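You operate a simulated robot arm through the tools that you are given. There is no shell and no other tool. Be economical: measure what you need, move in short steps, check, and stop when the job is done.

You are at the controls of a simulated two-armed robot. One attempt, no reset.

JOB
Carry the grey basin with both arms and set it on the middle of the island.

Only the result counts: the job must be done as asked and must still hold three seconds after the hand-in. Knocking over, shifting, dropping, spilling or breaking anything else fails it.

ROBOT AND FRAMES
Two 7-joint arms with two-finger grippers on one trunk, on a base that drives. Base frame: it is fixed to the floor where the robot stands at the start and does not move with it; the origin is under the middle of the robot, x ahead of it, y to its left, z up; the surface under the hand at the start is at about z = 910. Lengths are in mm, angles in rad, forces in N, time in s.
The left shoulder is at the start at [64, 216, 1169], the right one opposite. With the tool pointing down near the work surface each hand reaches from about 280 to 800 mm from the robot's upright axis, wherever it stands, measured 20 degrees to its own side. Places, roughly: middle of the island [-1200, 2500, 900]. Payload 3.18 kg a hand.
The tool frame of a hand sits at the grasp point between the pads (the TCP): z along the fingers, y along the line on which they close. The tips reach 30 mm beyond it. Largest opening 144 mm; the body of the gripper starts 103 mm behind the TCP.
Orientation is told as [roll, pitch, yaw] about the base's x, y, z axes, in that order, counted from this pose: with the fingers straight down and closing along the base's y, the tool's x points along the base's -x, its y along +y and its z along -z.

CONTROLS
- The arms move only by the tool move_arm. It takes "left_plan", "right_plan" or both (then of equal length, played together; a hand with none holds still); each is a list of rows, each a list of 3 entries, a list of its own where there are three numbers: the closure, from 0 (fully open) to 1 (shut), then the shift along the tool's x, y, z in m, then the turn, a rotation vector about the tool's x, y, z in rad. In form: [[jaw, [x, y, z], [ax, ay, az]], ...]. A call has 1 to 12 rows; each row is the pose to reach, as a shift and turn from the pose commanded when the call began, along the tool's axes at that moment. Each row takes 0.2 s and may step no farther than 50 mm and 0.15 rad from the row before; otherwise, or with a gripper value out of range, the whole call is refused. Where a pose cannot be reached the arm comes as near as it can. A force on the tool above 40 N (or 10 N above the force at the start of the call, whichever is more), or a blocked arm, ends the call early, and 0.2 s more pass. Each finger halts on what it meets, pressing with about 32 N; the grip force reading is that of the motor and also rises with nothing between the fingers. The clock runs only during rows and for 0.2 s after the last one: add rows that repeat a pose to give the fingers time. The reply holds the time, the measured pose of the TCP, the force on the tool along the base axes, the opening and the grip force, in the units named above and with some noise, with the torque about the TCP (base axes, N m) and any sound that the robot's microphone picked up.
- Cameras (640 x 400 px; columns grow to the right, rows downward): "scene" is now at [150.7, 21.4, 1365.3]; the picture's right is [0.23, -0.97, 0.00], its down [-0.47, -0.11, -0.88] and it looks along [0.85, 0.20, -0.48] (base axes); focal length 294 px, centre (320, 200). "left" rides on the left gripper at [76, -16, -143] in its tool frame; the picture's right is [0.21, 0.98, 0.00], its down [-0.84, 0.18, -0.51] and it looks along [-0.50, 0.11, 0.86] (tool axes); focal length 218 px, centre (320, 200). "right" rides on the right gripper at [76, 16, -143] in its tool frame; the picture's right is [-0.21, 0.98, 0.00], its down [-0.84, -0.18, -0.51] and it looks along [-0.50, -0.11, 0.86] (tool axes); focal length 218 px, centre (320, 200). There is no depth. A picture from a camera that has moved, and an enlarged one, comes with that camera's place and axes in the base frame and with its lens.
- camera(camera): a new picture of that camera. It takes no simulated time.
- lift_body(by): slides the trunk up (or, below 0, down) by that many mm; the arms and the scene camera ride with it, the base frame stays. It gives what a move gives, with no picture.
- steer(legs): drives the robot by 1 to 6 legs, each [ahead, left, turn to the left] in mm, mm and rad, along the robot's own axes; the way and the turn of a leg run together, so that a leg with both is an arc; at most 1500 mm and 3.142 rad a leg. The arms and the cameras ride along, it lands a little off, and it stops where it bumps. It gives what a move gives.
- aim_head(pan, tilt): turns the head with the scene camera to pan (to the left, within 1.396 rad either way) and tilt (down, from -0.506 to 1.204), counted from straight ahead of the robot. It gives what a move gives.
- close_up(camera, box): a new picture of the part [left, top, right, bottom] of that camera's present view, enlarged. It takes no simulated time.
- finish_job(): hands the job in; it is judged then, once.

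Work in short steps. Places have to be worked out from the pictures, the camera data and where the tool is seen: move nearer, look again, correct. Check each grasp and each placing, and mend what went wrong. You have 120 turns and 108 pictures in all, those below and enlarged ones among them. Open the grippers and draw the arms clear of the work before you hand the job in, unless the task says otherwise; then end with one line.

The tools are called as name(argument=value, ...) on one line, values as JSON. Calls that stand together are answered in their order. move_arm: Moves the arms, as the interface text tells. Its arguments: {"type":"object","properties":{"left_plan":{"type":"array","items":{"type":"array"}},"right_plan":{"type":"array","items":{"type":"array"}}},"required":[]} The other tools are called the same way: lift_body (by) slides the trunk up or down; steer (legs) drives the base; aim_head (pan, tilt) turns the head that bears the scene camera; camera (camera) takes a picture; close_up (camera, box) takes an enlarged picture of a part of a camera's view; finish_job () hands the job in.

At the start:

```text
time_s: 0.0
left_ee_pos: [287.7, 186.8, 1215.7]
left_ee_rot: [-0.001, 0.001, 0.002]
left_contact_force: [-0.4, -0.4, -0.1]
left_torque: [0.02, 0.0, 0.04]
left_opening: 144.2
left_gripper_force: 0.1
right_ee_pos: [507.9, -126.6, 1158.7]
right_ee_rot: [-0.001, 0.0, 0.001]
right_contact_force: [-0.2, 0.6, 0.0]
right_torque: [0.0, -0.03, -0.03]
right_opening: 143.7
right_gripper_force: 0.0
trunk travel left (down, up): [-250.0, 119.0]
robot x, y, heading: [-3.4, -0.3, 0.001]
head pan, tilt: [0.229, 0.501]
```

scene: 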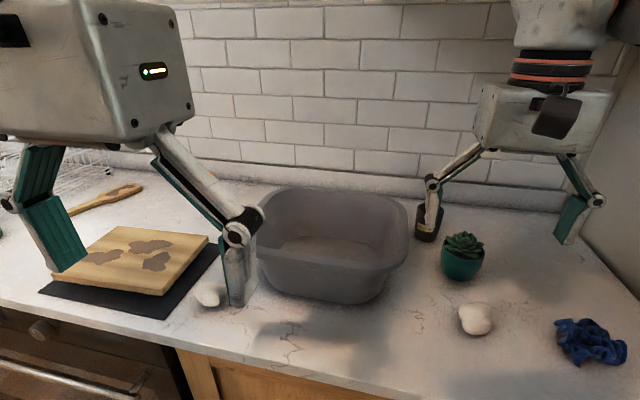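
right: 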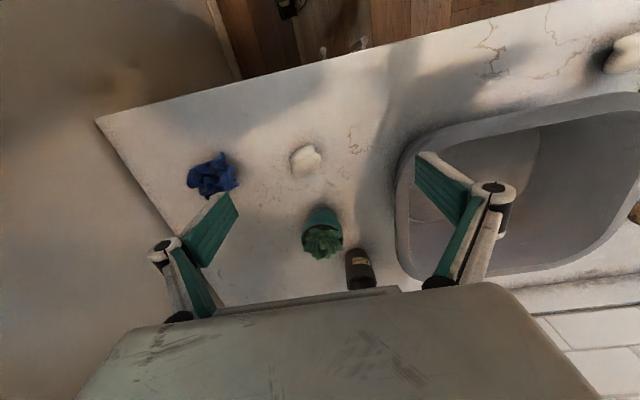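
left: 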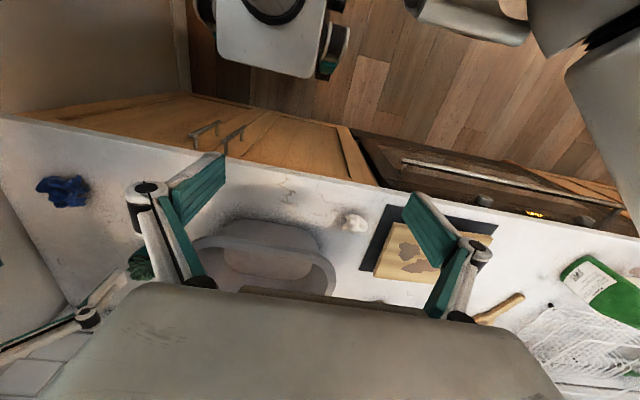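

The basin looks about 300 mm wide, centred near (650, 110). I take a closer look at it and its neighbours before moving.

close_up(camera="scene", box=[190, 150, 510, 350])

aim_head(pan=1.396, tilt=0.4)

camera(camera="scene")

```text
2.00 times, centred on (350, 250) of scene
camera zoom: at [150.7, 21.4, 1365.3], right [0.23, -0.97, 0.0], down [-0.47, -0.11, -0.88], along [0.85, 0.2, -0.48], focal length 588 px, centre (260, 100)
```

zoom: 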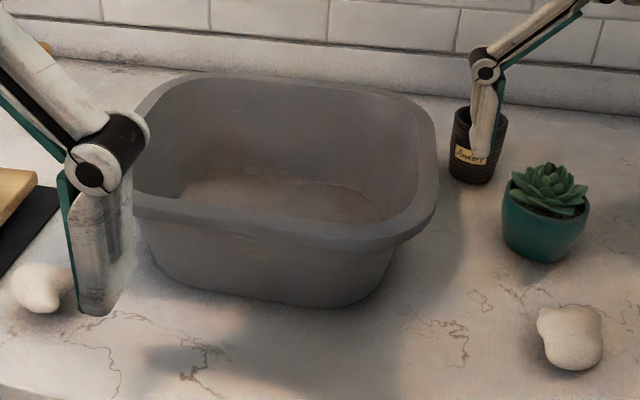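

```text
time_s: 1.4
left_ee_pos: [287.8, 186.4, 1216.1]
left_ee_rot: [-0.001, 0.001, 0.002]
left_contact_force: [-1.0, -0.2, 0.3]
left_torque: [-0.01, -0.02, 0.01]
left_opening: 144.1
left_gripper_force: 0.1
right_ee_pos: [507.6, -127.2, 1158.6]
right_ee_rot: [0.0, 0.0, 0.0]
right_contact_force: [0.2, -0.2, -0.1]
right_torque: [-0.01, 0.01, -0.02]
right_opening: 144.1
right_gripper_force: 0.0
trunk travel left (down, up): [-250.0, 119.0]
robot x, y, heading: [-2.3, -2.0, -0.0]
head pan, tilt: [1.396, 0.4]
```

```text
103 pictures are left
camera scene: at [78.2, 92.0, 1374.6], right [0.98, -0.17, 0.0], down [-0.07, -0.38, -0.92], along [0.16, 0.91, -0.39], focal length 294 px, centre (320, 200)
```

scene: 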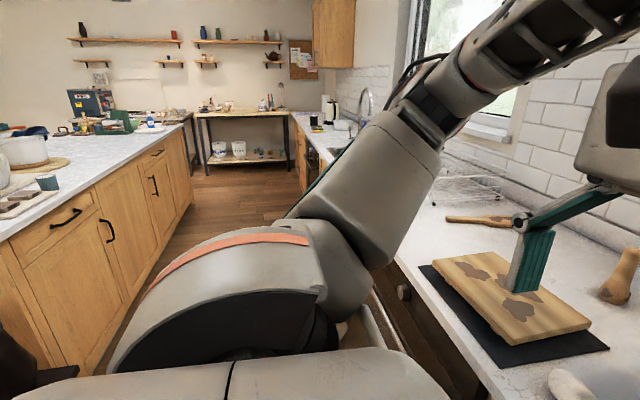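

The island runs along y with its near edge at about x = -780. I judge the basin rim to span x 535–832, y -42 to 283, with the top at about z = 1020. I move both hands above its left and right rims and keep them high.

move_arm(left_plan=[[0.1, [-0.048, 0.011, 0], [0, 0, 0]], [0.2, [-0.096, 0.022, 0], [0, 0, 0]], [0.3, [-0.144, 0.033, 0], [0, 0, 0]], [0.4, [-0.192, 0.044, 0], [0, 0, 0]], [0.4, [-0.24, 0.055, 0], [0, 0, 0]], [0.4, [-0.288, 0.066, 0], [0, 0, 0]], [0.4, [-0.336, 0.077, 0], [0, 0, 0]], [0.4, [-0.382, 0.088, 0], [0, 0, 0]], [0.4, [-0.382, 0.088, 0], [0, 0, 0]]], right_plan=[[0.1, [-0.02, 0.011, 0], [0, 0, 0]], [0.2, [-0.04, 0.022, 0], [0, 0, 0]], [0.3, [-0.06, 0.033, 0], [0, 0, 0]], [0.4, [-0.08, 0.044, 0], [0, 0, 0]], [0.4, [-0.1, 0.055, 0], [0, 0, 0]], [0.4, [-0.12, 0.066, 0], [0, 0, 0]], [0.4, [-0.14, 0.077, 0], [0, 0, 0]], [0.4, [-0.167, 0.087, 0], [0, 0, 0]], [0.4, [-0.167, 0.087, 0], [0, 0, 0]]])

aim_head(pan=0.15, tilt=0.6)

camera(camera="scene")

camera(camera="left")

camera(camera="right")

```text
time_s: 3.4
left_ee_pos: [556.3, 246.1, 1169.7]
left_ee_rot: [0.002, -0.004, -0.005]
left_contact_force: [-0.8, 0.3, 0.8]
left_torque: [0.0, -0.03, -0.01]
left_opening: 86.4
left_gripper_force: 0.1
left hand out of reach, approached as far as the arm can: row 5, 6, 7, 8, 9
right_ee_pos: [618.3, -65.9, 1157.6]
right_ee_rot: [0.001, 0.0, 0.001]
right_contact_force: [-0.5, 0.1, 0.1]
right_torque: [-0.08, -0.03, 0.05]
right_opening: 86.4
right_gripper_force: 0.0
right hand out of reach, approached as far as the arm can: row 6, 7, 8, 9
trunk travel left (down, up): [-250.0, 119.0]
robot x, y, heading: [-3.0, 4.0, 0.003]
head pan, tilt: [1.396, 0.4]
```

```text
time_s: 4.8
left_ee_pos: [555.9, 244.1, 1169.4]
left_ee_rot: [0.002, -0.005, -0.004]
left_contact_force: [-0.6, -0.3, -0.5]
left_torque: [0.02, 0.01, 0.01]
left_opening: 86.6
left_gripper_force: 0.0
right_ee_pos: [618.9, -67.8, 1159.1]
right_ee_rot: [0.0, 0.0, -0.001]
right_contact_force: [-0.4, -0.7, -0.5]
right_torque: [0.01, -0.04, -0.02]
right_opening: 86.3
right_gripper_force: 0.0
trunk travel left (down, up): [-250.0, 119.0]
robot x, y, heading: [-0.3, 1.2, -0.002]
head pan, tilt: [0.15, 0.6]
```

```text
102 pictures are left
camera scene: at [149.4, 14.0, 1356.4], right [0.15, -0.99, 0.0], down [-0.56, -0.08, -0.83], along [0.82, 0.12, -0.56], focal length 294 px, centre (320, 200)
```

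scene: 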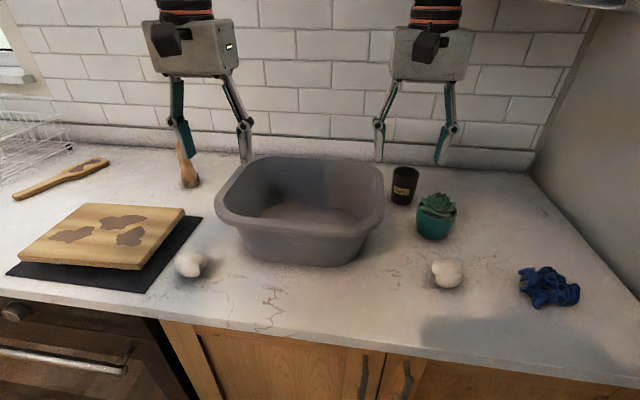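

```text
101 pictures are left
camera left: at [479.5, 228.1, 1311.8], right [-0.2, 0.98, 0.0], down [0.84, 0.18, 0.51], along [0.5, 0.11, -0.86], focal length 218 px, centre (320, 200)
```

left: 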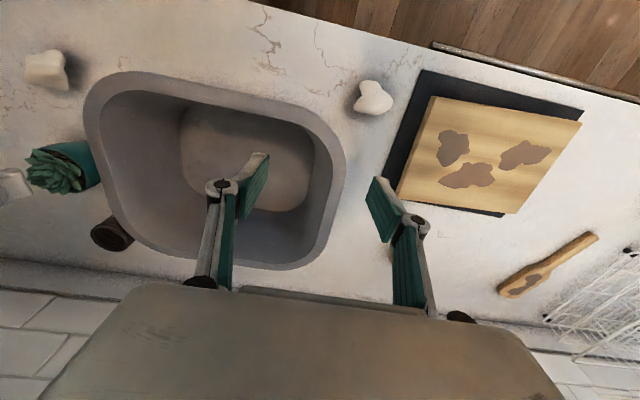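

```text
100 pictures are left
camera right: at [541.6, -49.5, 1301.5], right [0.21, 0.98, 0.0], down [0.84, -0.18, 0.51], along [0.5, -0.11, -0.86], focal length 218 px, centre (320, 200)
```

right: 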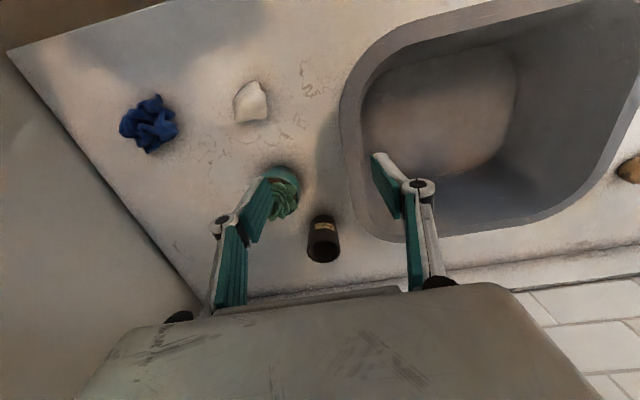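

At this height the arms run out of reach. The base front is about 130 mm from the counter, so I drive 80 mm closer.

steer(legs=[[80, 0, 0]])

```text
time_s: 5.9
left_ee_pos: [636.5, 245.4, 1168.2]
left_ee_rot: [0.003, -0.003, -0.002]
left_contact_force: [0.0, -0.4, -0.8]
left_torque: [0.0, 0.01, -0.05]
left_opening: 86.3
left_gripper_force: 0.0
right_ee_pos: [698.9, -67.4, 1158.4]
right_ee_rot: [0.0, 0.0, -0.001]
right_contact_force: [0.3, -0.3, -0.3]
right_torque: [0.02, 0.04, 0.01]
right_opening: 86.5
right_gripper_force: 0.1
trunk travel left (down, up): [-250.0, 119.0]
robot x, y, heading: [82.7, 3.8, -0.006]
head pan, tilt: [0.15, 0.6]
```

Now I align both hands over the side rims, at about z = 1110.

move_arm(left_plan=[[0.4, [-0.015, 0.018, 0.015], [0, 0, 0]], [0.4, [-0.029, 0.035, 0.03], [0, 0, 0]], [0.4, [-0.029, 0.035, 0.058], [0, 0, 0]], [0.4, [-0.029, 0.035, 0.058], [0, 0, 0]]], right_plan=[[0.4, [0.017, 0.021, 0.015], [0, 0, 0]], [0.4, [0.034, 0.042, 0.03], [0, 0, 0]], [0.4, [0.034, 0.042, 0.048], [0, 0, 0]], [0.4, [0.034, 0.042, 0.048], [0, 0, 0]]])

camera(camera="scene")

camera(camera="left")

camera(camera="right")

```text
time_s: 6.9
left_ee_pos: [652.9, 272.7, 1130.7]
left_ee_rot: [-0.001, -0.011, 0.003]
left_contact_force: [-0.5, -0.4, 0.9]
left_torque: [0.02, -0.04, -0.01]
left_opening: 86.1
left_gripper_force: 0.0
left hand out of reach, approached as far as the arm can: row 1, 2, 3, 4
right_ee_pos: [662.7, -25.8, 1113.0]
right_ee_rot: [0.0, -0.002, 0.0]
right_contact_force: [-0.6, -0.2, 0.7]
right_torque: [-0.03, -0.1, 0.02]
right_opening: 86.5
right_gripper_force: 0.0
trunk travel left (down, up): [-250.0, 119.0]
robot x, y, heading: [78.2, -0.1, 0.004]
head pan, tilt: [0.15, 0.6]
```

```text
99 pictures are left
camera scene: at [226.7, 13.5, 1357.0], right [0.15, -0.99, 0.0], down [-0.56, -0.08, -0.83], along [0.82, 0.12, -0.56], focal length 294 px, centre (320, 200)
```

scene: 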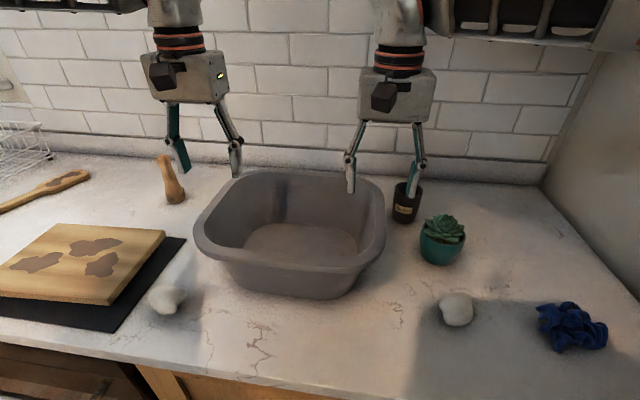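

```text
98 pictures are left
camera left: at [575.1, 256.1, 1272.4], right [-0.21, 0.98, 0.0], down [0.84, 0.18, 0.52], along [0.51, 0.11, -0.86], focal length 218 px, centre (320, 200)
```

left: 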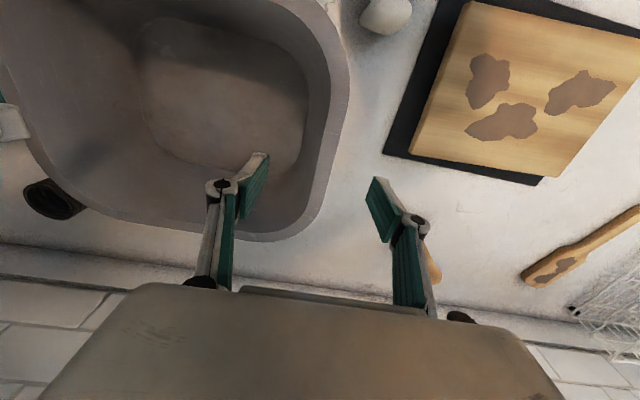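

```text
97 pictures are left
camera right: at [584.9, -8.5, 1254.9], right [0.21, 0.98, 0.0], down [0.84, -0.18, 0.51], along [0.5, -0.11, -0.86], focal length 218 px, centre (320, 200)
```

right: 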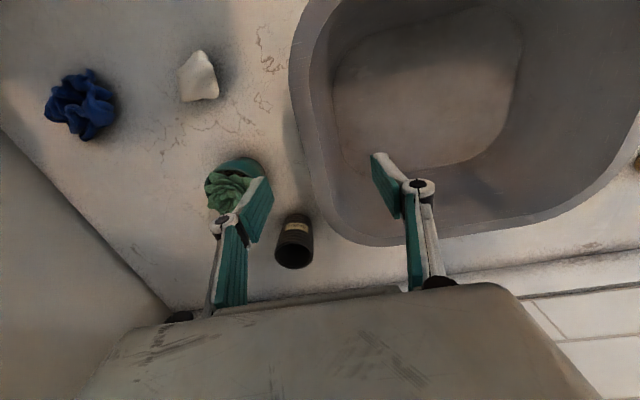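

The rim centrelines sit at about y = 280 on the left and y = -25 on the right, so the fingers straddle them. I descend to about z = 1015 with the jaws still open.

move_arm(left_plan=[[0.4, [0, 0.004, 0.03], [0, 0, 0]], [0.4, [-0.006, 0.007, 0.06], [0, 0, 0]], [0.4, [-0.012, 0.007, 0.09], [0, 0, 0]], [0.4, [-0.012, 0.007, 0.116], [0, 0, 0]], [0.4, [-0.012, 0.007, 0.116], [0, 0, 0]]], right_plan=[[0.4, [0, 0, 0.025], [0, 0, 0]], [0.4, [-0.002, 0, 0.05], [0, 0, 0]], [0.4, [-0.002, 0, 0.075], [0, 0, 0]], [0.4, [-0.002, 0, 0.098], [0, 0, 0]], [0.4, [-0.002, 0, 0.098], [0, 0, 0]]])

camera(camera="scene")

camera(camera="left")

camera(camera="right")

```text
time_s: 8.1
left_ee_pos: [666.1, 280.6, 1012.9]
left_ee_rot: [0.003, -0.003, -0.003]
left_contact_force: [0.6, -0.3, 0.7]
left_torque: [0.05, 0.01, 0.02]
left_opening: 86.1
left_gripper_force: 0.1
right_ee_pos: [665.0, -25.1, 1011.9]
right_ee_rot: [0.0, -0.002, -0.001]
right_contact_force: [-0.4, -0.3, 0.0]
right_torque: [0.04, 0.02, 0.02]
right_opening: 86.4
right_gripper_force: 0.1
trunk travel left (down, up): [-250.0, 119.0]
robot x, y, heading: [81.6, 0.2, 0.002]
head pan, tilt: [0.15, 0.6]
```

```text
96 pictures are left
camera scene: at [228.3, 13.8, 1356.6], right [0.15, -0.99, 0.0], down [-0.56, -0.08, -0.83], along [0.82, 0.12, -0.56], focal length 294 px, centre (320, 200)
```

scene: 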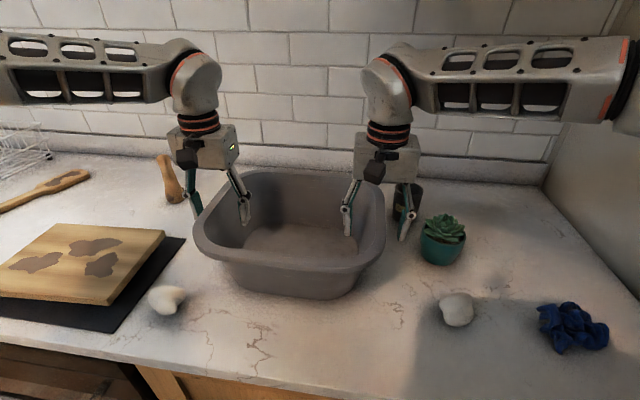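

```text
95 pictures are left
camera left: at [589.3, 264.2, 1155.2], right [-0.2, 0.98, 0.0], down [0.84, 0.18, 0.51], along [0.5, 0.11, -0.86], focal length 218 px, centre (320, 200)
```

left: 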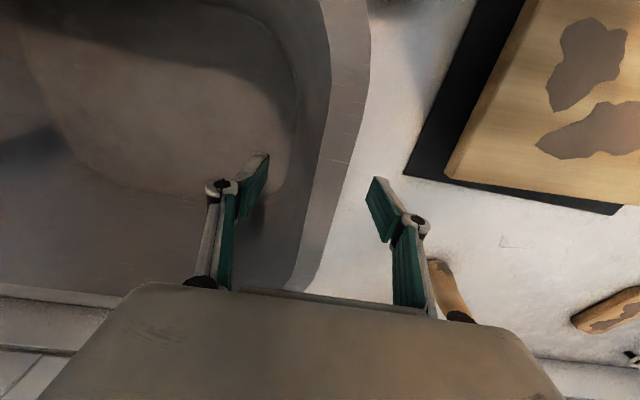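

```text
94 pictures are left
camera right: at [588.5, -7.9, 1155.3], right [0.21, 0.98, 0.0], down [0.84, -0.18, 0.51], along [0.5, -0.11, -0.86], focal length 218 px, centre (320, 200)
```

right: 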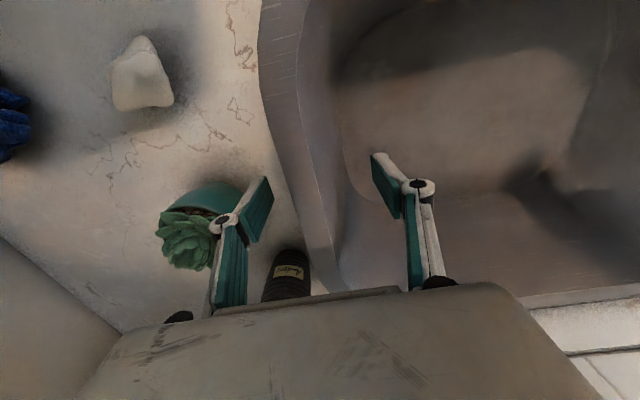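

Both rims lie between the fingers, so I close the jaws in place.

move_arm(left_plan=[[0.6, [0, 0, 0], [0, 0, 0]], [0.75, [0, 0, 0], [0, 0, 0]], [0.9, [0, 0, 0], [0, 0, 0]], [1, [0, 0, 0], [0, 0, 0]], [1, [0, 0, 0], [0, 0, 0]]], right_plan=[[0.6, [0, 0, 0], [0, 0, 0]], [0.75, [0, 0, 0], [0, 0, 0]], [0.9, [0, 0, 0], [0, 0, 0]], [1, [0, 0, 0], [0, 0, 0]], [1, [0, 0, 0], [0, 0, 0]]])

camera(camera="scene")

camera(camera="left")

camera(camera="right")

```text
time_s: 9.3
left_ee_pos: [665.3, 278.4, 1011.5]
left_ee_rot: [-0.002, -0.004, -0.008]
left_contact_force: [1.3, -35.8, 0.0]
left_torque: [-1.47, -0.23, 0.34]
left_opening: 27.1
left_gripper_force: 32.7
right_ee_pos: [666.8, -22.1, 1012.7]
right_ee_rot: [0.004, 0.004, 0.004]
right_contact_force: [-1.0, 35.2, -0.9]
right_torque: [1.64, 0.17, -0.14]
right_opening: 26.7
right_gripper_force: 32.1
trunk travel left (down, up): [-250.0, 119.0]
robot x, y, heading: [80.3, 0.2, -0.001]
head pan, tilt: [0.15, 0.6]
```

```text
93 pictures are left
camera scene: at [229.3, 14.1, 1356.3], right [0.15, -0.99, 0.0], down [-0.56, -0.08, -0.82], along [0.82, 0.12, -0.57], focal length 294 px, centre (320, 200)
```

scene: 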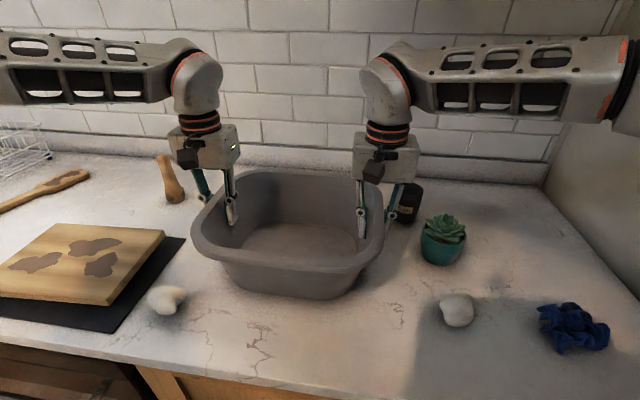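

```text
92 pictures are left
camera left: at [589.4, 262.7, 1155.2], right [-0.2, 0.98, 0.0], down [0.84, 0.17, 0.51], along [0.5, 0.1, -0.86], focal length 218 px, centre (320, 200)
```

left: 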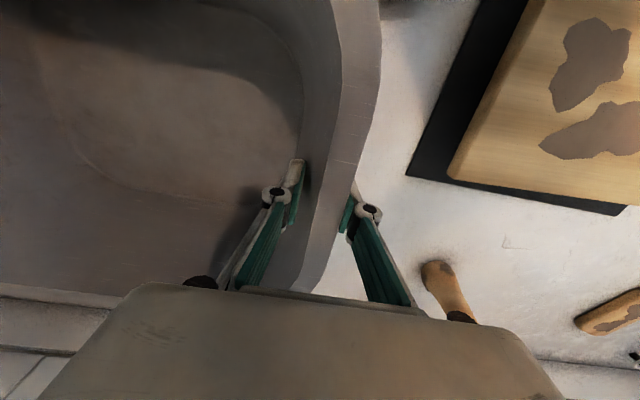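

```text
91 pictures are left
camera right: at [588.3, -6.1, 1155.4], right [0.2, 0.98, 0.0], down [0.84, -0.18, 0.51], along [0.5, -0.1, -0.86], focal length 218 px, centre (320, 200)
```

right: 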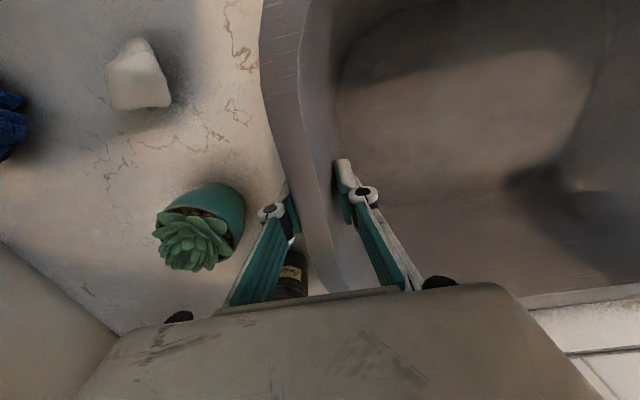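

Both rims are gripped at 27 mm opening. Each hand shows about 35 N of sideways pull, so I ease the hands a few mm toward each other to relieve it.

move_arm(left_plan=[[1, [0, -0.002, 0], [0, 0, 0]], [1, [0, -0.004, 0], [0, 0, 0]], [1, [0, -0.004, 0], [0, 0, 0]]], right_plan=[[1, [0, 0.002, 0], [0, 0, 0]], [1, [0, 0.004, 0], [0, 0, 0]], [1, [0, 0.004, 0], [0, 0, 0]]])

```text
time_s: 10.1
left_ee_pos: [667.0, 277.8, 1012.2]
left_ee_rot: [0.004, -0.005, 0.001]
left_contact_force: [-0.1, -1.7, 2.5]
left_torque: [-1.58, 0.65, 0.06]
left_opening: 27.0
left_gripper_force: 32.4
right_ee_pos: [666.4, -24.3, 1012.7]
right_ee_rot: [-0.003, 0.0, -0.004]
right_contact_force: [-3.3, 4.4, 0.3]
right_torque: [1.47, 0.51, 0.41]
right_opening: 27.2
right_gripper_force: 32.3
trunk travel left (down, up): [-250.0, 119.0]
robot x, y, heading: [77.6, 1.7, -0.003]
head pan, tilt: [0.15, 0.6]
```

The side forces are nearly gone. I lift with the trunk in two stages and check for slip.

lift_body(by=25)

camera(camera="scene")

```text
time_s: 10.8
left_ee_pos: [668.5, 278.1, 1035.7]
left_ee_rot: [0.003, -0.002, -0.002]
left_contact_force: [1.6, 9.7, -2.2]
left_torque: [-1.42, 0.14, 0.2]
left_opening: 27.4
left_gripper_force: 31.6
right_ee_pos: [668.2, -22.6, 1036.2]
right_ee_rot: [-0.002, 0.004, -0.002]
right_contact_force: [-0.9, -10.4, -2.6]
right_torque: [1.29, -0.05, 0.15]
right_opening: 26.7
right_gripper_force: 31.9
trunk travel left (down, up): [-275.0, 94.0]
robot x, y, heading: [78.7, -5.2, -0.0]
head pan, tilt: [0.15, 0.6]
```

```text
90 pictures are left
camera scene: at [220.1, 14.4, 1381.7], right [0.15, -0.99, 0.0], down [-0.56, -0.08, -0.82], along [0.81, 0.12, -0.57], focal length 294 px, centre (320, 200)
```

scene: 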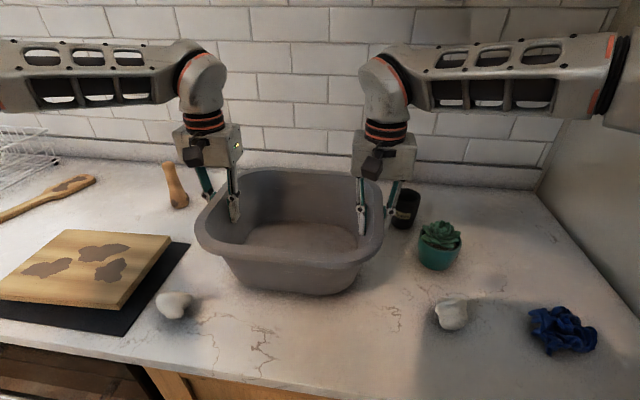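

The basin rides with the hands and weighs only about 5 N in all. I lift the rest of the way.

lift_body(by=94)

camera(camera="scene")

```text
time_s: 12.1
left_ee_pos: [668.2, 277.2, 1129.9]
left_ee_rot: [0.003, -0.003, -0.003]
left_contact_force: [2.2, 32.7, -2.4]
left_torque: [-1.25, 0.08, 0.26]
left_opening: 27.4
left_gripper_force: 31.7
right_ee_pos: [667.0, -21.9, 1130.7]
right_ee_rot: [0.0, 0.002, -0.002]
right_contact_force: [-2.0, -31.4, -2.5]
right_torque: [1.3, -0.13, 0.19]
right_opening: 27.0
right_gripper_force: 31.8
trunk travel left (down, up): [-369.0, 0.0]
robot x, y, heading: [78.4, -1.7, -0.003]
head pan, tilt: [0.15, 0.6]
```

```text
89 pictures are left
camera scene: at [208.7, 14.2, 1476.1], right [0.15, -0.99, 0.0], down [-0.56, -0.08, -0.82], along [0.82, 0.12, -0.57], focal length 294 px, centre (320, 200)
```

scene: 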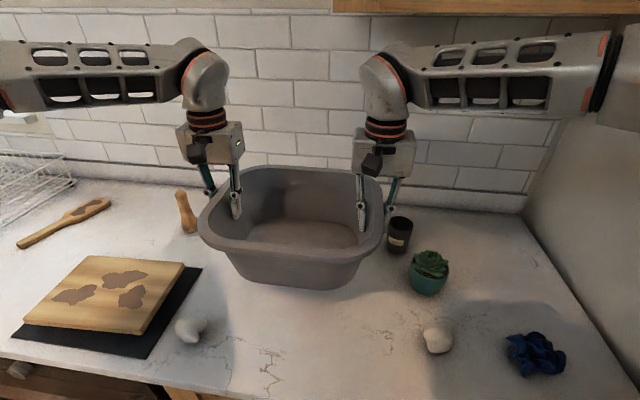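

The basin is clear of the counter by about 115 mm. The hands now squeeze it slightly, so I ease them apart by 2 mm each.

move_arm(left_plan=[[1, [0, 0.001, 0], [0, 0, 0]], [1, [0, 0.002, 0], [0, 0, 0]]], right_plan=[[1, [0, -0.001, 0], [0, 0, 0]], [1, [0, -0.002, 0], [0, 0, 0]]])

```text
time_s: 12.7
left_ee_pos: [666.8, 278.7, 1130.8]
left_ee_rot: [0.001, -0.002, -0.005]
left_contact_force: [0.2, 21.7, -3.3]
left_torque: [-1.14, 0.01, 0.31]
left_opening: 27.0
left_gripper_force: 32.2
right_ee_pos: [667.6, -22.7, 1130.7]
right_ee_rot: [0.0, -0.001, -0.001]
right_contact_force: [0.0, -22.1, -2.4]
right_torque: [1.22, -0.04, -0.2]
right_opening: 26.8
right_gripper_force: 32.0
trunk travel left (down, up): [-369.0, 0.0]
robot x, y, heading: [76.7, -4.1, -0.004]
head pan, tilt: [0.15, 0.6]
```

The grip is stable. I back into the aisle, turn left to face along it, and look again.

steer(legs=[[-280, 0, 0]])

camera(camera="scene")

```text
time_s: 14.2
left_ee_pos: [470.5, 277.1, 1134.5]
left_ee_rot: [0.001, -0.01, -0.005]
left_contact_force: [-2.0, 2.4, -1.8]
left_torque: [-1.28, -0.18, 0.04]
left_opening: 26.7
left_gripper_force: 31.8
right_ee_pos: [468.6, -23.8, 1132.7]
right_ee_rot: [0.002, -0.004, -0.002]
right_contact_force: [-1.3, -2.5, -2.0]
right_torque: [1.24, -0.24, -0.1]
right_opening: 26.7
right_gripper_force: 31.9
trunk travel left (down, up): [-369.0, 0.0]
robot x, y, heading: [-111.6, 0.1, -0.0]
head pan, tilt: [0.15, 0.6]
stopped in leg 1: the robot was blocked; the commanded pose is now the measured one
```

```text
88 pictures are left
camera scene: at [8.9, 13.8, 1477.1], right [0.15, -0.99, 0.0], down [-0.55, -0.08, -0.83], along [0.82, 0.12, -0.56], focal length 294 px, centre (320, 200)
```

scene: 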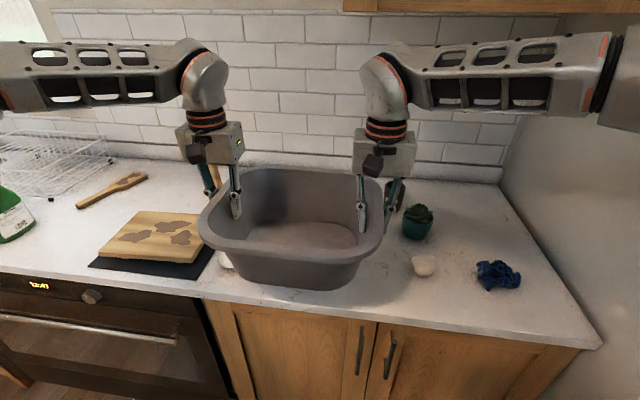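

Something behind the robot blocked it at x = -112. I look to both sides for the obstacle.

aim_head(pan=1.396, tilt=0.75)

camera(camera="scene")

aim_head(pan=-1.396, tilt=0.75)

camera(camera="scene")

```text
time_s: 15.7
left_ee_pos: [475.4, 276.1, 1129.3]
left_ee_rot: [0.001, -0.006, -0.008]
left_contact_force: [0.9, 1.1, -1.8]
left_torque: [-1.39, -0.02, 0.19]
left_opening: 27.0
left_gripper_force: 32.2
right_ee_pos: [475.2, -23.6, 1129.5]
right_ee_rot: [0.002, 0.001, 0.0]
right_contact_force: [-0.5, -1.3, -2.3]
right_torque: [1.33, -0.06, -0.05]
right_opening: 26.5
right_gripper_force: 31.3
trunk travel left (down, up): [-369.0, 0.0]
robot x, y, heading: [-113.2, -1.3, -0.004]
head pan, tilt: [1.396, 0.75]
```

```text
87 pictures are left
camera scene: at [-56.4, 82.5, 1463.4], right [0.98, -0.18, 0.0], down [-0.12, -0.67, -0.73], along [0.13, 0.72, -0.68], focal length 294 px, centre (320, 200)
```

scene: 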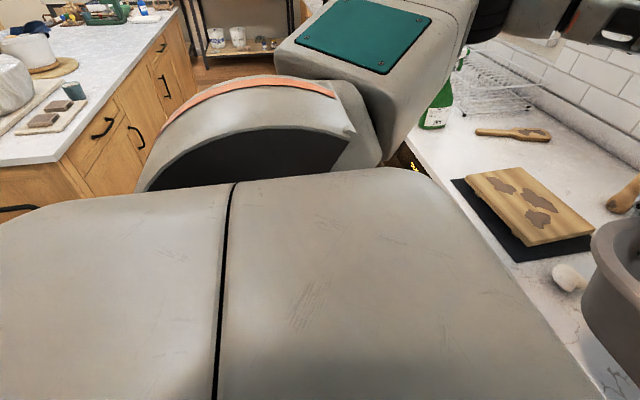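

```text
time_s: 18.1
left_ee_pos: [476.4, 277.5, 1129.3]
left_ee_rot: [0.003, -0.002, -0.005]
left_contact_force: [1.5, 1.8, -3.4]
left_torque: [-1.4, -0.05, 0.24]
left_opening: 26.8
left_gripper_force: 31.8
right_ee_pos: [475.1, -23.0, 1129.8]
right_ee_rot: [0.004, 0.001, -0.002]
right_contact_force: [-1.4, -1.0, -2.6]
right_torque: [1.32, 0.04, -0.04]
right_opening: 26.8
right_gripper_force: 32.0
trunk travel left (down, up): [-369.0, 0.0]
robot x, y, heading: [-112.5, -1.4, 0.002]
head pan, tilt: [-1.396, 0.75]
```

```text
86 pictures are left
camera scene: at [-56.3, -80.7, 1463.4], right [-0.98, -0.17, 0.0], down [-0.12, 0.67, -0.73], along [0.13, -0.72, -0.68], focal length 294 px, centre (320, 200)
```

scene: 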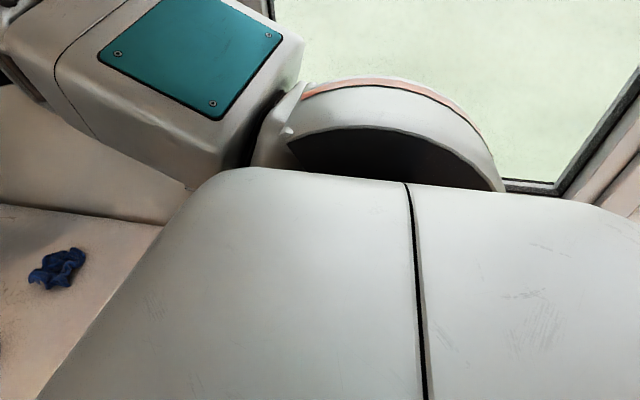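

I can't see straight behind. I go forward 90 mm for turning room, then turn left partway with the basin passing over the low items, and look toward the rear left.

steer(legs=[[90, 0, 0], [0, 0, 0.8]])

aim_head(pan=1.396, tilt=0.5)

camera(camera="scene")

aim_head(pan=0.5, tilt=0.5)

camera(camera="scene")

```text
time_s: 21.3
left_ee_pos: [187.8, 616.5, 1129.8]
left_ee_rot: [0.002, -0.002, 0.796]
left_contact_force: [-0.9, 1.2, -3.3]
left_torque: [-0.95, -0.98, 0.23]
left_opening: 26.9
left_gripper_force: 32.7
right_ee_pos: [402.7, 405.7, 1128.3]
right_ee_rot: [0.0, 0.002, 0.801]
right_contact_force: [0.0, -2.3, -2.3]
right_torque: [0.96, 0.92, 0.0]
right_opening: 26.7
right_gripper_force: 31.6
trunk travel left (down, up): [-369.0, 0.0]
robot x, y, heading: [-20.9, 0.8, 0.796]
head pan, tilt: [-1.396, 0.75]
```

```text
time_s: 23.8
left_ee_pos: [187.6, 615.5, 1129.6]
left_ee_rot: [0.001, -0.001, 0.796]
left_contact_force: [-0.7, 1.3, -2.6]
left_torque: [-0.92, -0.99, 0.25]
left_opening: 26.8
left_gripper_force: 32.1
right_ee_pos: [403.3, 405.9, 1130.1]
right_ee_rot: [0.001, 0.005, 0.799]
right_contact_force: [-0.1, -1.1, -2.5]
right_torque: [0.89, 0.99, -0.02]
right_opening: 26.8
right_gripper_force: 32.2
trunk travel left (down, up): [-369.0, 0.0]
robot x, y, heading: [-22.4, -0.1, 0.802]
head pan, tilt: [1.396, 0.499]
```

```text
85 pictures are left
camera scene: at [-46.2, 104.3, 1485.3], right [0.81, 0.59, 0.0], down [0.28, -0.39, -0.88], along [-0.51, 0.71, -0.48], focal length 294 px, centre (320, 200)
```

scene: 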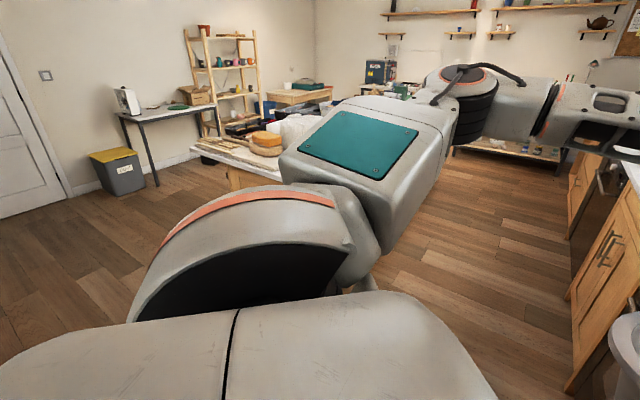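

```text
time_s: 25.0
left_ee_pos: [188.6, 615.7, 1129.9]
left_ee_rot: [0.001, 0.0, 0.797]
left_contact_force: [-0.6, 1.2, -3.0]
left_torque: [-0.93, -1.0, 0.26]
left_opening: 27.0
left_gripper_force: 32.2
right_ee_pos: [403.4, 404.6, 1129.7]
right_ee_rot: [0.002, 0.003, 0.801]
right_contact_force: [0.2, -1.3, -4.0]
right_torque: [0.9, 0.97, 0.01]
right_opening: 26.7
right_gripper_force: 31.6
trunk travel left (down, up): [-369.0, 0.0]
robot x, y, heading: [-21.3, -0.1, 0.798]
head pan, tilt: [0.499, 0.499]
```

```text
84 pictures are left
camera scene: at [31.4, 118.2, 1485.3], right [0.96, -0.27, 0.0], down [-0.13, -0.46, -0.88], along [0.23, 0.85, -0.48], focal length 294 px, centre (320, 200)
```

scene: 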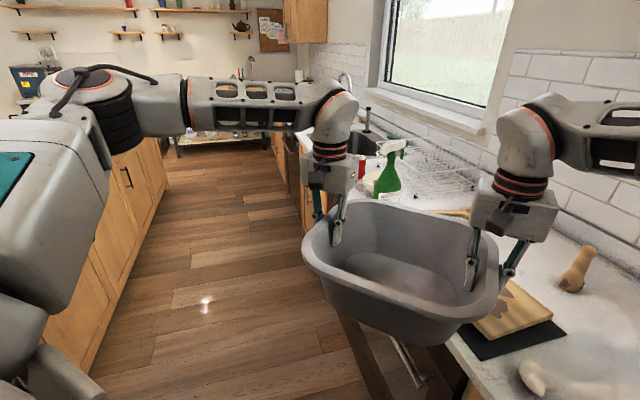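

The aisle floor ahead is clear. I turn to face along the aisle, drive ahead, then shift to the aisle centre and look at the island.

steer(legs=[[0, 0, 0.773], [500, 0, 0], [0, 130, 0]])

aim_head(pan=0.9, tilt=0.4)

camera(camera="scene")

aim_head(pan=0.2, tilt=0.5)

camera(camera="scene")

```text
time_s: 31.3
left_ee_pos: [-431.1, 1086.9, 1130.4]
left_ee_rot: [0.0, -0.002, 1.569]
left_contact_force: [-1.1, 0.5, -4.1]
left_torque: [0.04, -1.41, 0.21]
left_opening: 27.0
left_gripper_force: 32.2
right_ee_pos: [-130.6, 1085.9, 1129.9]
right_ee_rot: [0.001, 0.004, 1.574]
right_contact_force: [1.9, -0.9, -2.9]
right_torque: [-0.01, 1.31, -0.01]
right_opening: 26.9
right_gripper_force: 32.8
trunk travel left (down, up): [-369.0, 0.0]
robot x, y, heading: [-149.5, 500.1, 1.574]
head pan, tilt: [0.499, 0.499]
```

```text
time_s: 32.2
left_ee_pos: [-431.0, 1084.7, 1128.9]
left_ee_rot: [0.003, -0.003, 1.571]
left_contact_force: [-1.4, 0.7, -2.2]
left_torque: [-0.12, -1.45, 0.26]
left_opening: 26.9
left_gripper_force: 31.9
right_ee_pos: [-130.0, 1086.0, 1130.8]
right_ee_rot: [0.002, 0.003, 1.574]
right_contact_force: [1.7, -0.1, -3.2]
right_torque: [0.11, 1.34, -0.07]
right_opening: 26.8
right_gripper_force: 31.5
trunk travel left (down, up): [-369.0, 0.0]
robot x, y, heading: [-148.9, 499.4, 1.574]
head pan, tilt: [0.901, 0.4]
```

```text
83 pictures are left
camera scene: at [-223.5, 598.8, 1494.5], right [0.62, 0.79, 0.0], down [0.31, -0.24, -0.92], along [-0.72, 0.57, -0.39], focal length 294 px, centre (320, 200)
```

scene: 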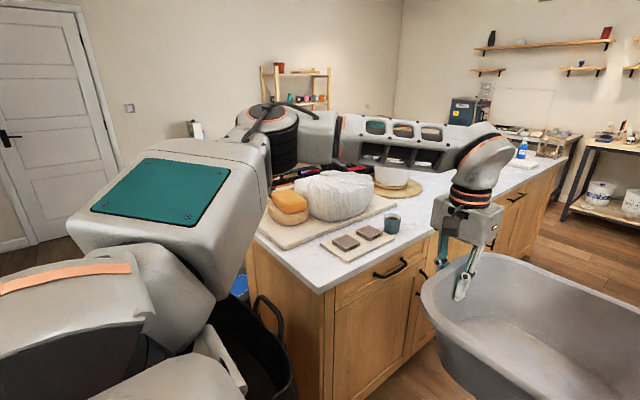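

```text
time_s: 33.3
left_ee_pos: [-431.6, 1085.7, 1129.7]
left_ee_rot: [0.003, -0.001, 1.57]
left_contact_force: [-1.5, 0.9, -2.7]
left_torque: [0.04, -1.34, 0.26]
left_opening: 26.8
left_gripper_force: 32.4
right_ee_pos: [-130.1, 1085.9, 1130.2]
right_ee_rot: [0.002, 0.004, 1.575]
right_contact_force: [1.8, -0.4, -4.4]
right_torque: [-0.02, 1.33, -0.02]
right_opening: 26.8
right_gripper_force: 32.2
trunk travel left (down, up): [-369.0, 0.0]
robot x, y, heading: [-148.1, 500.2, 1.57]
head pan, tilt: [0.201, 0.499]
```

```text
82 pictures are left
camera scene: at [-169.4, 630.5, 1485.3], right [0.98, 0.2, 0.0], down [0.1, -0.47, -0.88], along [-0.18, 0.86, -0.48], focal length 294 px, centre (320, 200)
```

scene: 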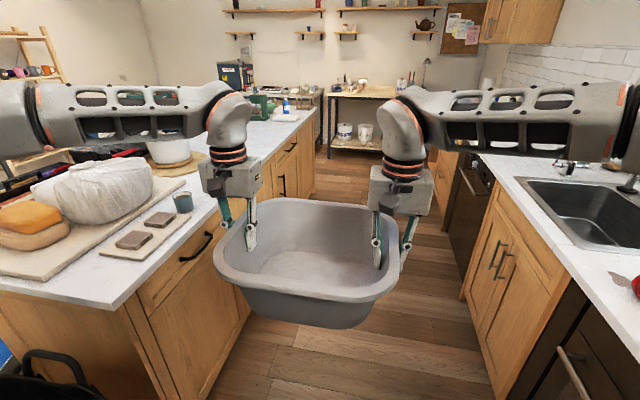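

The island's near corner is at about (-769, 1032), and objects cover its near end. I drive on and look at the middle.

steer(legs=[[1000, 0, 0]])

aim_head(pan=0.75, tilt=0.45)

camera(camera="scene")

```text
time_s: 38.5
left_ee_pos: [-427.8, 2095.6, 1129.1]
left_ee_rot: [0.003, -0.003, 1.566]
left_contact_force: [-2.0, 0.8, -2.4]
left_torque: [-0.04, -1.36, 0.26]
left_opening: 26.9
left_gripper_force: 32.1
right_ee_pos: [-128.5, 2093.2, 1128.3]
right_ee_rot: [0.002, 0.003, 1.568]
right_contact_force: [1.6, -0.7, -3.1]
right_torque: [0.05, 1.28, -0.04]
right_opening: 26.9
right_gripper_force: 31.9
trunk travel left (down, up): [-369.0, 0.0]
robot x, y, heading: [-149.8, 1505.5, 1.567]
head pan, tilt: [0.201, 0.499]
```

```text
time_s: 39.5
left_ee_pos: [-428.8, 2094.9, 1130.6]
left_ee_rot: [0.002, -0.002, 1.565]
left_contact_force: [-0.6, 0.6, -2.9]
left_torque: [-0.07, -1.41, 0.23]
left_opening: 26.8
left_gripper_force: 32.2
right_ee_pos: [-128.9, 2093.3, 1130.0]
right_ee_rot: [0.001, 0.005, 1.569]
right_contact_force: [0.5, -0.7, -2.5]
right_torque: [0.07, 1.31, -0.09]
right_opening: 26.7
right_gripper_force: 31.4
trunk travel left (down, up): [-369.0, 0.0]
robot x, y, heading: [-151.3, 1503.8, 1.571]
head pan, tilt: [0.75, 0.45]
```

```text
81 pictures are left
camera scene: at [-214.2, 1616.4, 1489.8], right [0.73, 0.68, 0.0], down [0.3, -0.32, -0.9], along [-0.61, 0.66, -0.44], focal length 294 px, centre (320, 200)
```

scene: 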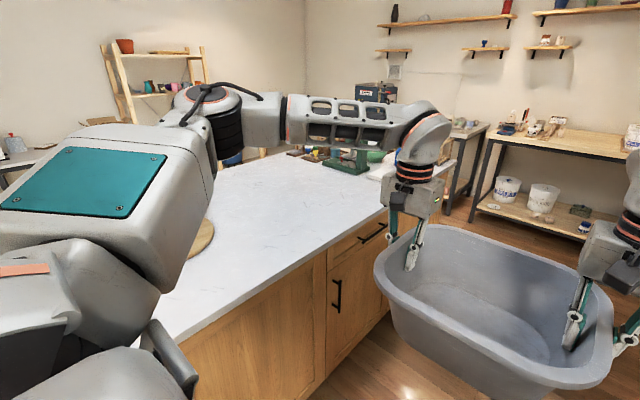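

The middle of the island looks clear, with clutter only at its two ends. I drive level with the middle and turn left to face the island.

steer(legs=[[800, 0, 0], [0, 0, 1.571]])

aim_head(pan=-0.7, tilt=0.35)

camera(camera="scene")

aim_head(pan=0.7, tilt=0.35)

camera(camera="scene")

aim_head(pan=0, tilt=0.5)

camera(camera="scene")

```text
time_s: 47.5
left_ee_pos: [-741.8, 2020.7, 1130.3]
left_ee_rot: [0.001, -0.002, 3.134]
left_contact_force: [-0.5, -2.6, -2.9]
left_torque: [1.31, 0.0, 0.22]
left_opening: 26.9
left_gripper_force: 31.9
right_ee_pos: [-738.3, 2320.5, 1129.8]
right_ee_rot: [0.003, 0.003, 3.138]
right_contact_force: [1.0, 1.1, -2.1]
right_torque: [-1.31, 0.01, -0.06]
right_opening: 26.6
right_gripper_force: 31.9
trunk travel left (down, up): [-369.0, 0.0]
robot x, y, heading: [-151.5, 2298.8, 3.136]
head pan, tilt: [0.75, 0.45]
```

```text
time_s: 49.1
left_ee_pos: [-740.9, 2019.6, 1130.0]
left_ee_rot: [0.001, -0.004, 3.134]
left_contact_force: [-0.5, -0.9, -2.5]
left_torque: [1.37, 0.04, 0.2]
left_opening: 26.9
left_gripper_force: 32.4
right_ee_pos: [-739.7, 2321.8, 1130.1]
right_ee_rot: [0.0, 0.002, 3.14]
right_contact_force: [0.0, 1.3, -2.8]
right_torque: [-1.31, 0.01, -0.04]
right_opening: 26.8
right_gripper_force: 31.7
trunk travel left (down, up): [-369.0, 0.0]
robot x, y, heading: [-147.9, 2298.5, 3.138]
head pan, tilt: [-0.7, 0.351]
```

```text
80 pictures are left
camera scene: at [-264.5, 2358.1, 1499.0], right [0.65, 0.76, 0.0], down [0.26, -0.22, -0.94], along [-0.72, 0.61, -0.34], focal length 294 px, centre (320, 200)
```

scene: 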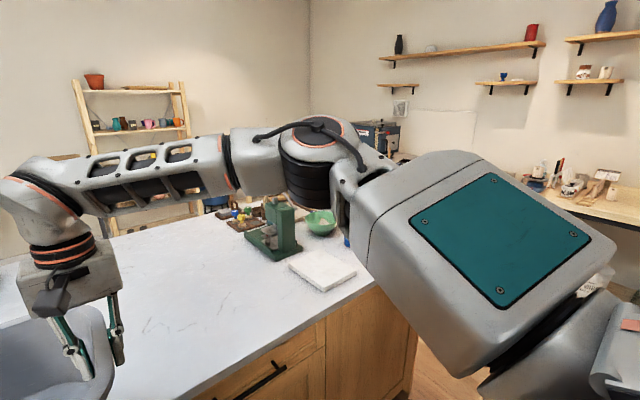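

```text
time_s: 50.6
left_ee_pos: [-741.4, 2021.9, 1129.6]
left_ee_rot: [0.001, -0.003, 3.135]
left_contact_force: [0.0, -0.9, -2.9]
left_torque: [1.34, 0.08, 0.2]
left_opening: 26.6
left_gripper_force: 32.3
right_ee_pos: [-737.5, 2321.8, 1129.7]
right_ee_rot: [0.002, 0.005, 3.139]
right_contact_force: [1.2, 1.7, -2.7]
right_torque: [-1.3, -0.02, 0.02]
right_opening: 26.8
right_gripper_force: 31.5
trunk travel left (down, up): [-369.0, 0.0]
robot x, y, heading: [-152.6, 2294.7, 3.135]
head pan, tilt: [0.7, 0.351]
```

```text
79 pictures are left
camera scene: at [-264.9, 2238.2, 1499.0], right [-0.64, 0.77, 0.0], down [0.26, 0.22, -0.94], along [-0.72, -0.6, -0.34], focal length 294 px, centre (320, 200)
```

scene: 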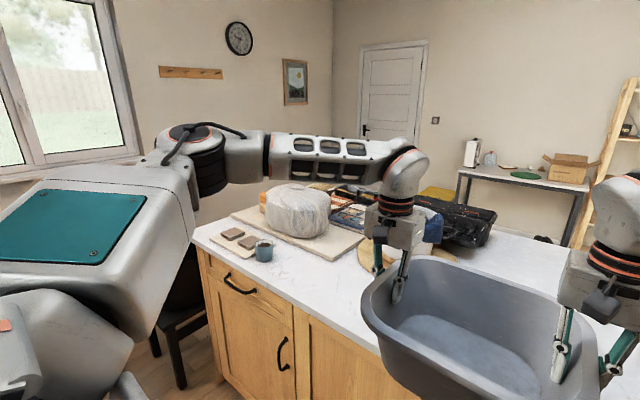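

```text
time_s: 51.7
left_ee_pos: [-740.4, 2020.3, 1129.7]
left_ee_rot: [0.003, -0.002, 3.136]
left_contact_force: [-0.4, -1.5, -1.8]
left_torque: [1.36, 0.03, 0.21]
left_opening: 26.8
left_gripper_force: 31.8
right_ee_pos: [-739.4, 2321.7, 1130.1]
right_ee_rot: [0.002, 0.003, 3.139]
right_contact_force: [1.1, 2.2, -2.4]
right_torque: [-1.29, 0.01, 0.0]
right_opening: 26.9
right_gripper_force: 32.3
trunk travel left (down, up): [-369.0, 0.0]
robot x, y, heading: [-151.1, 2295.2, 3.139]
head pan, tilt: [0.0, 0.499]
```

```text
78 pictures are left
camera scene: at [-284.4, 2298.1, 1485.3], right [0.0, 1.0, 0.0], down [0.48, 0.0, -0.88], along [-0.88, 0.0, -0.48], focal length 294 px, centre (320, 200)
```

scene: 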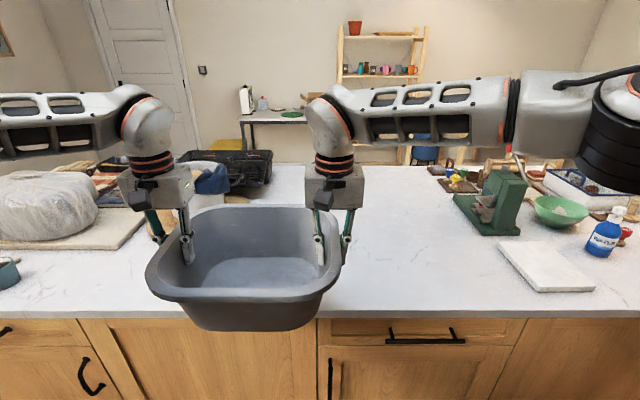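

The island top is free between about y = 1800 and y = 2800. I estimate its near end at y ≈ 1050 and need a better look at the far end. I sidestep right by 250 mm and measure it.

steer(legs=[[0, -250, 0]])

aim_head(pan=-0.35, tilt=0.6)

camera(camera="scene")

aim_head(pan=-1.2, tilt=0.4)

camera(camera="scene")

camera(camera="right")

```text
time_s: 54.5
left_ee_pos: [-739.9, 2272.3, 1129.5]
left_ee_rot: [0.001, -0.001, 3.135]
left_contact_force: [-1.2, -1.7, -2.5]
left_torque: [1.35, -0.01, 0.16]
left_opening: 26.9
left_gripper_force: 32.6
right_ee_pos: [-737.7, 2572.7, 1129.6]
right_ee_rot: [0.002, 0.003, 3.138]
right_contact_force: [0.2, 2.5, -3.8]
right_torque: [-1.32, 0.04, -0.01]
right_opening: 26.6
right_gripper_force: 32.0
trunk travel left (down, up): [-369.0, 0.0]
robot x, y, heading: [-150.7, 2550.4, 3.135]
head pan, tilt: [0.0, 0.499]
```

```text
time_s: 55.3
left_ee_pos: [-739.7, 2272.3, 1129.4]
left_ee_rot: [0.0, -0.002, 3.135]
left_contact_force: [-1.1, -1.6, -1.8]
left_torque: [1.43, -0.04, 0.17]
left_opening: 26.9
left_gripper_force: 32.5
right_ee_pos: [-737.3, 2572.7, 1129.8]
right_ee_rot: [0.002, 0.003, 3.138]
right_contact_force: [-0.4, 1.3, -3.3]
right_torque: [-1.34, 0.08, -0.03]
right_opening: 26.7
right_gripper_force: 32.4
trunk travel left (down, up): [-369.0, 0.0]
robot x, y, heading: [-152.1, 2550.5, 3.144]
head pan, tilt: [-0.351, 0.6]
```

```text
77 pictures are left
camera scene: at [-275.6, 2579.6, 1476.3], right [0.35, 0.94, 0.0], down [0.53, -0.2, -0.83], along [-0.77, 0.29, -0.56], focal length 294 px, centre (320, 200)
```

scene: 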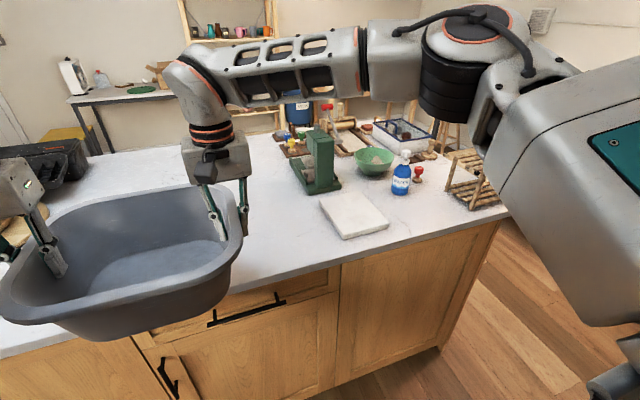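

```text
time_s: 56.5
left_ee_pos: [-740.2, 2272.2, 1129.6]
left_ee_rot: [0.002, -0.002, 3.133]
left_contact_force: [-1.5, -0.8, -2.8]
left_torque: [1.32, 0.01, 0.17]
left_opening: 27.0
left_gripper_force: 31.9
right_ee_pos: [-738.2, 2571.8, 1129.8]
right_ee_rot: [0.002, 0.003, 3.14]
right_contact_force: [-0.1, 1.1, -3.7]
right_torque: [-1.3, 0.04, -0.04]
right_opening: 27.0
right_gripper_force: 32.1
trunk travel left (down, up): [-369.0, 0.0]
robot x, y, heading: [-154.9, 2550.4, 3.143]
head pan, tilt: [-1.201, 0.4]
```

```text
76 pictures are left
camera scene: at [-226.0, 2635.6, 1494.5], right [0.93, 0.36, 0.0], down [0.14, -0.36, -0.92], along [-0.33, 0.86, -0.39], focal length 294 px, centre (320, 200)
```

scene: 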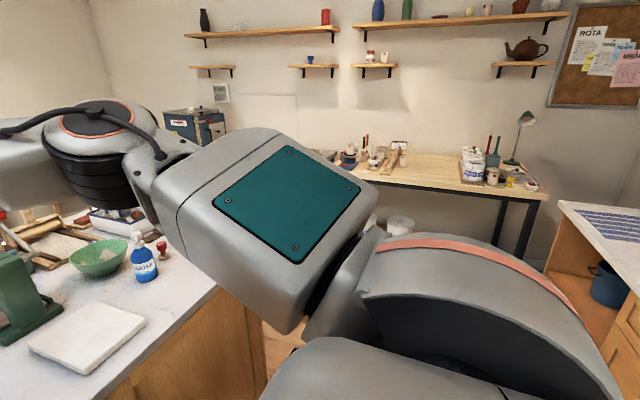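

```text
75 pictures are left
camera right: at [-662.9, 2557.7, 1272.9], right [-0.21, -0.98, 0.0], down [-0.84, 0.18, 0.5], along [-0.49, 0.11, -0.86], focal length 218 px, centre (320, 200)
```

right: 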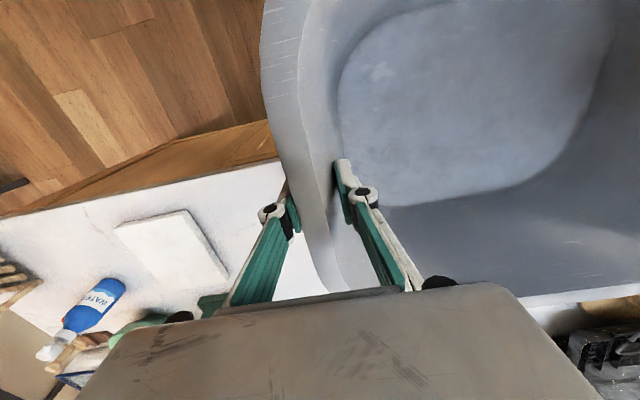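

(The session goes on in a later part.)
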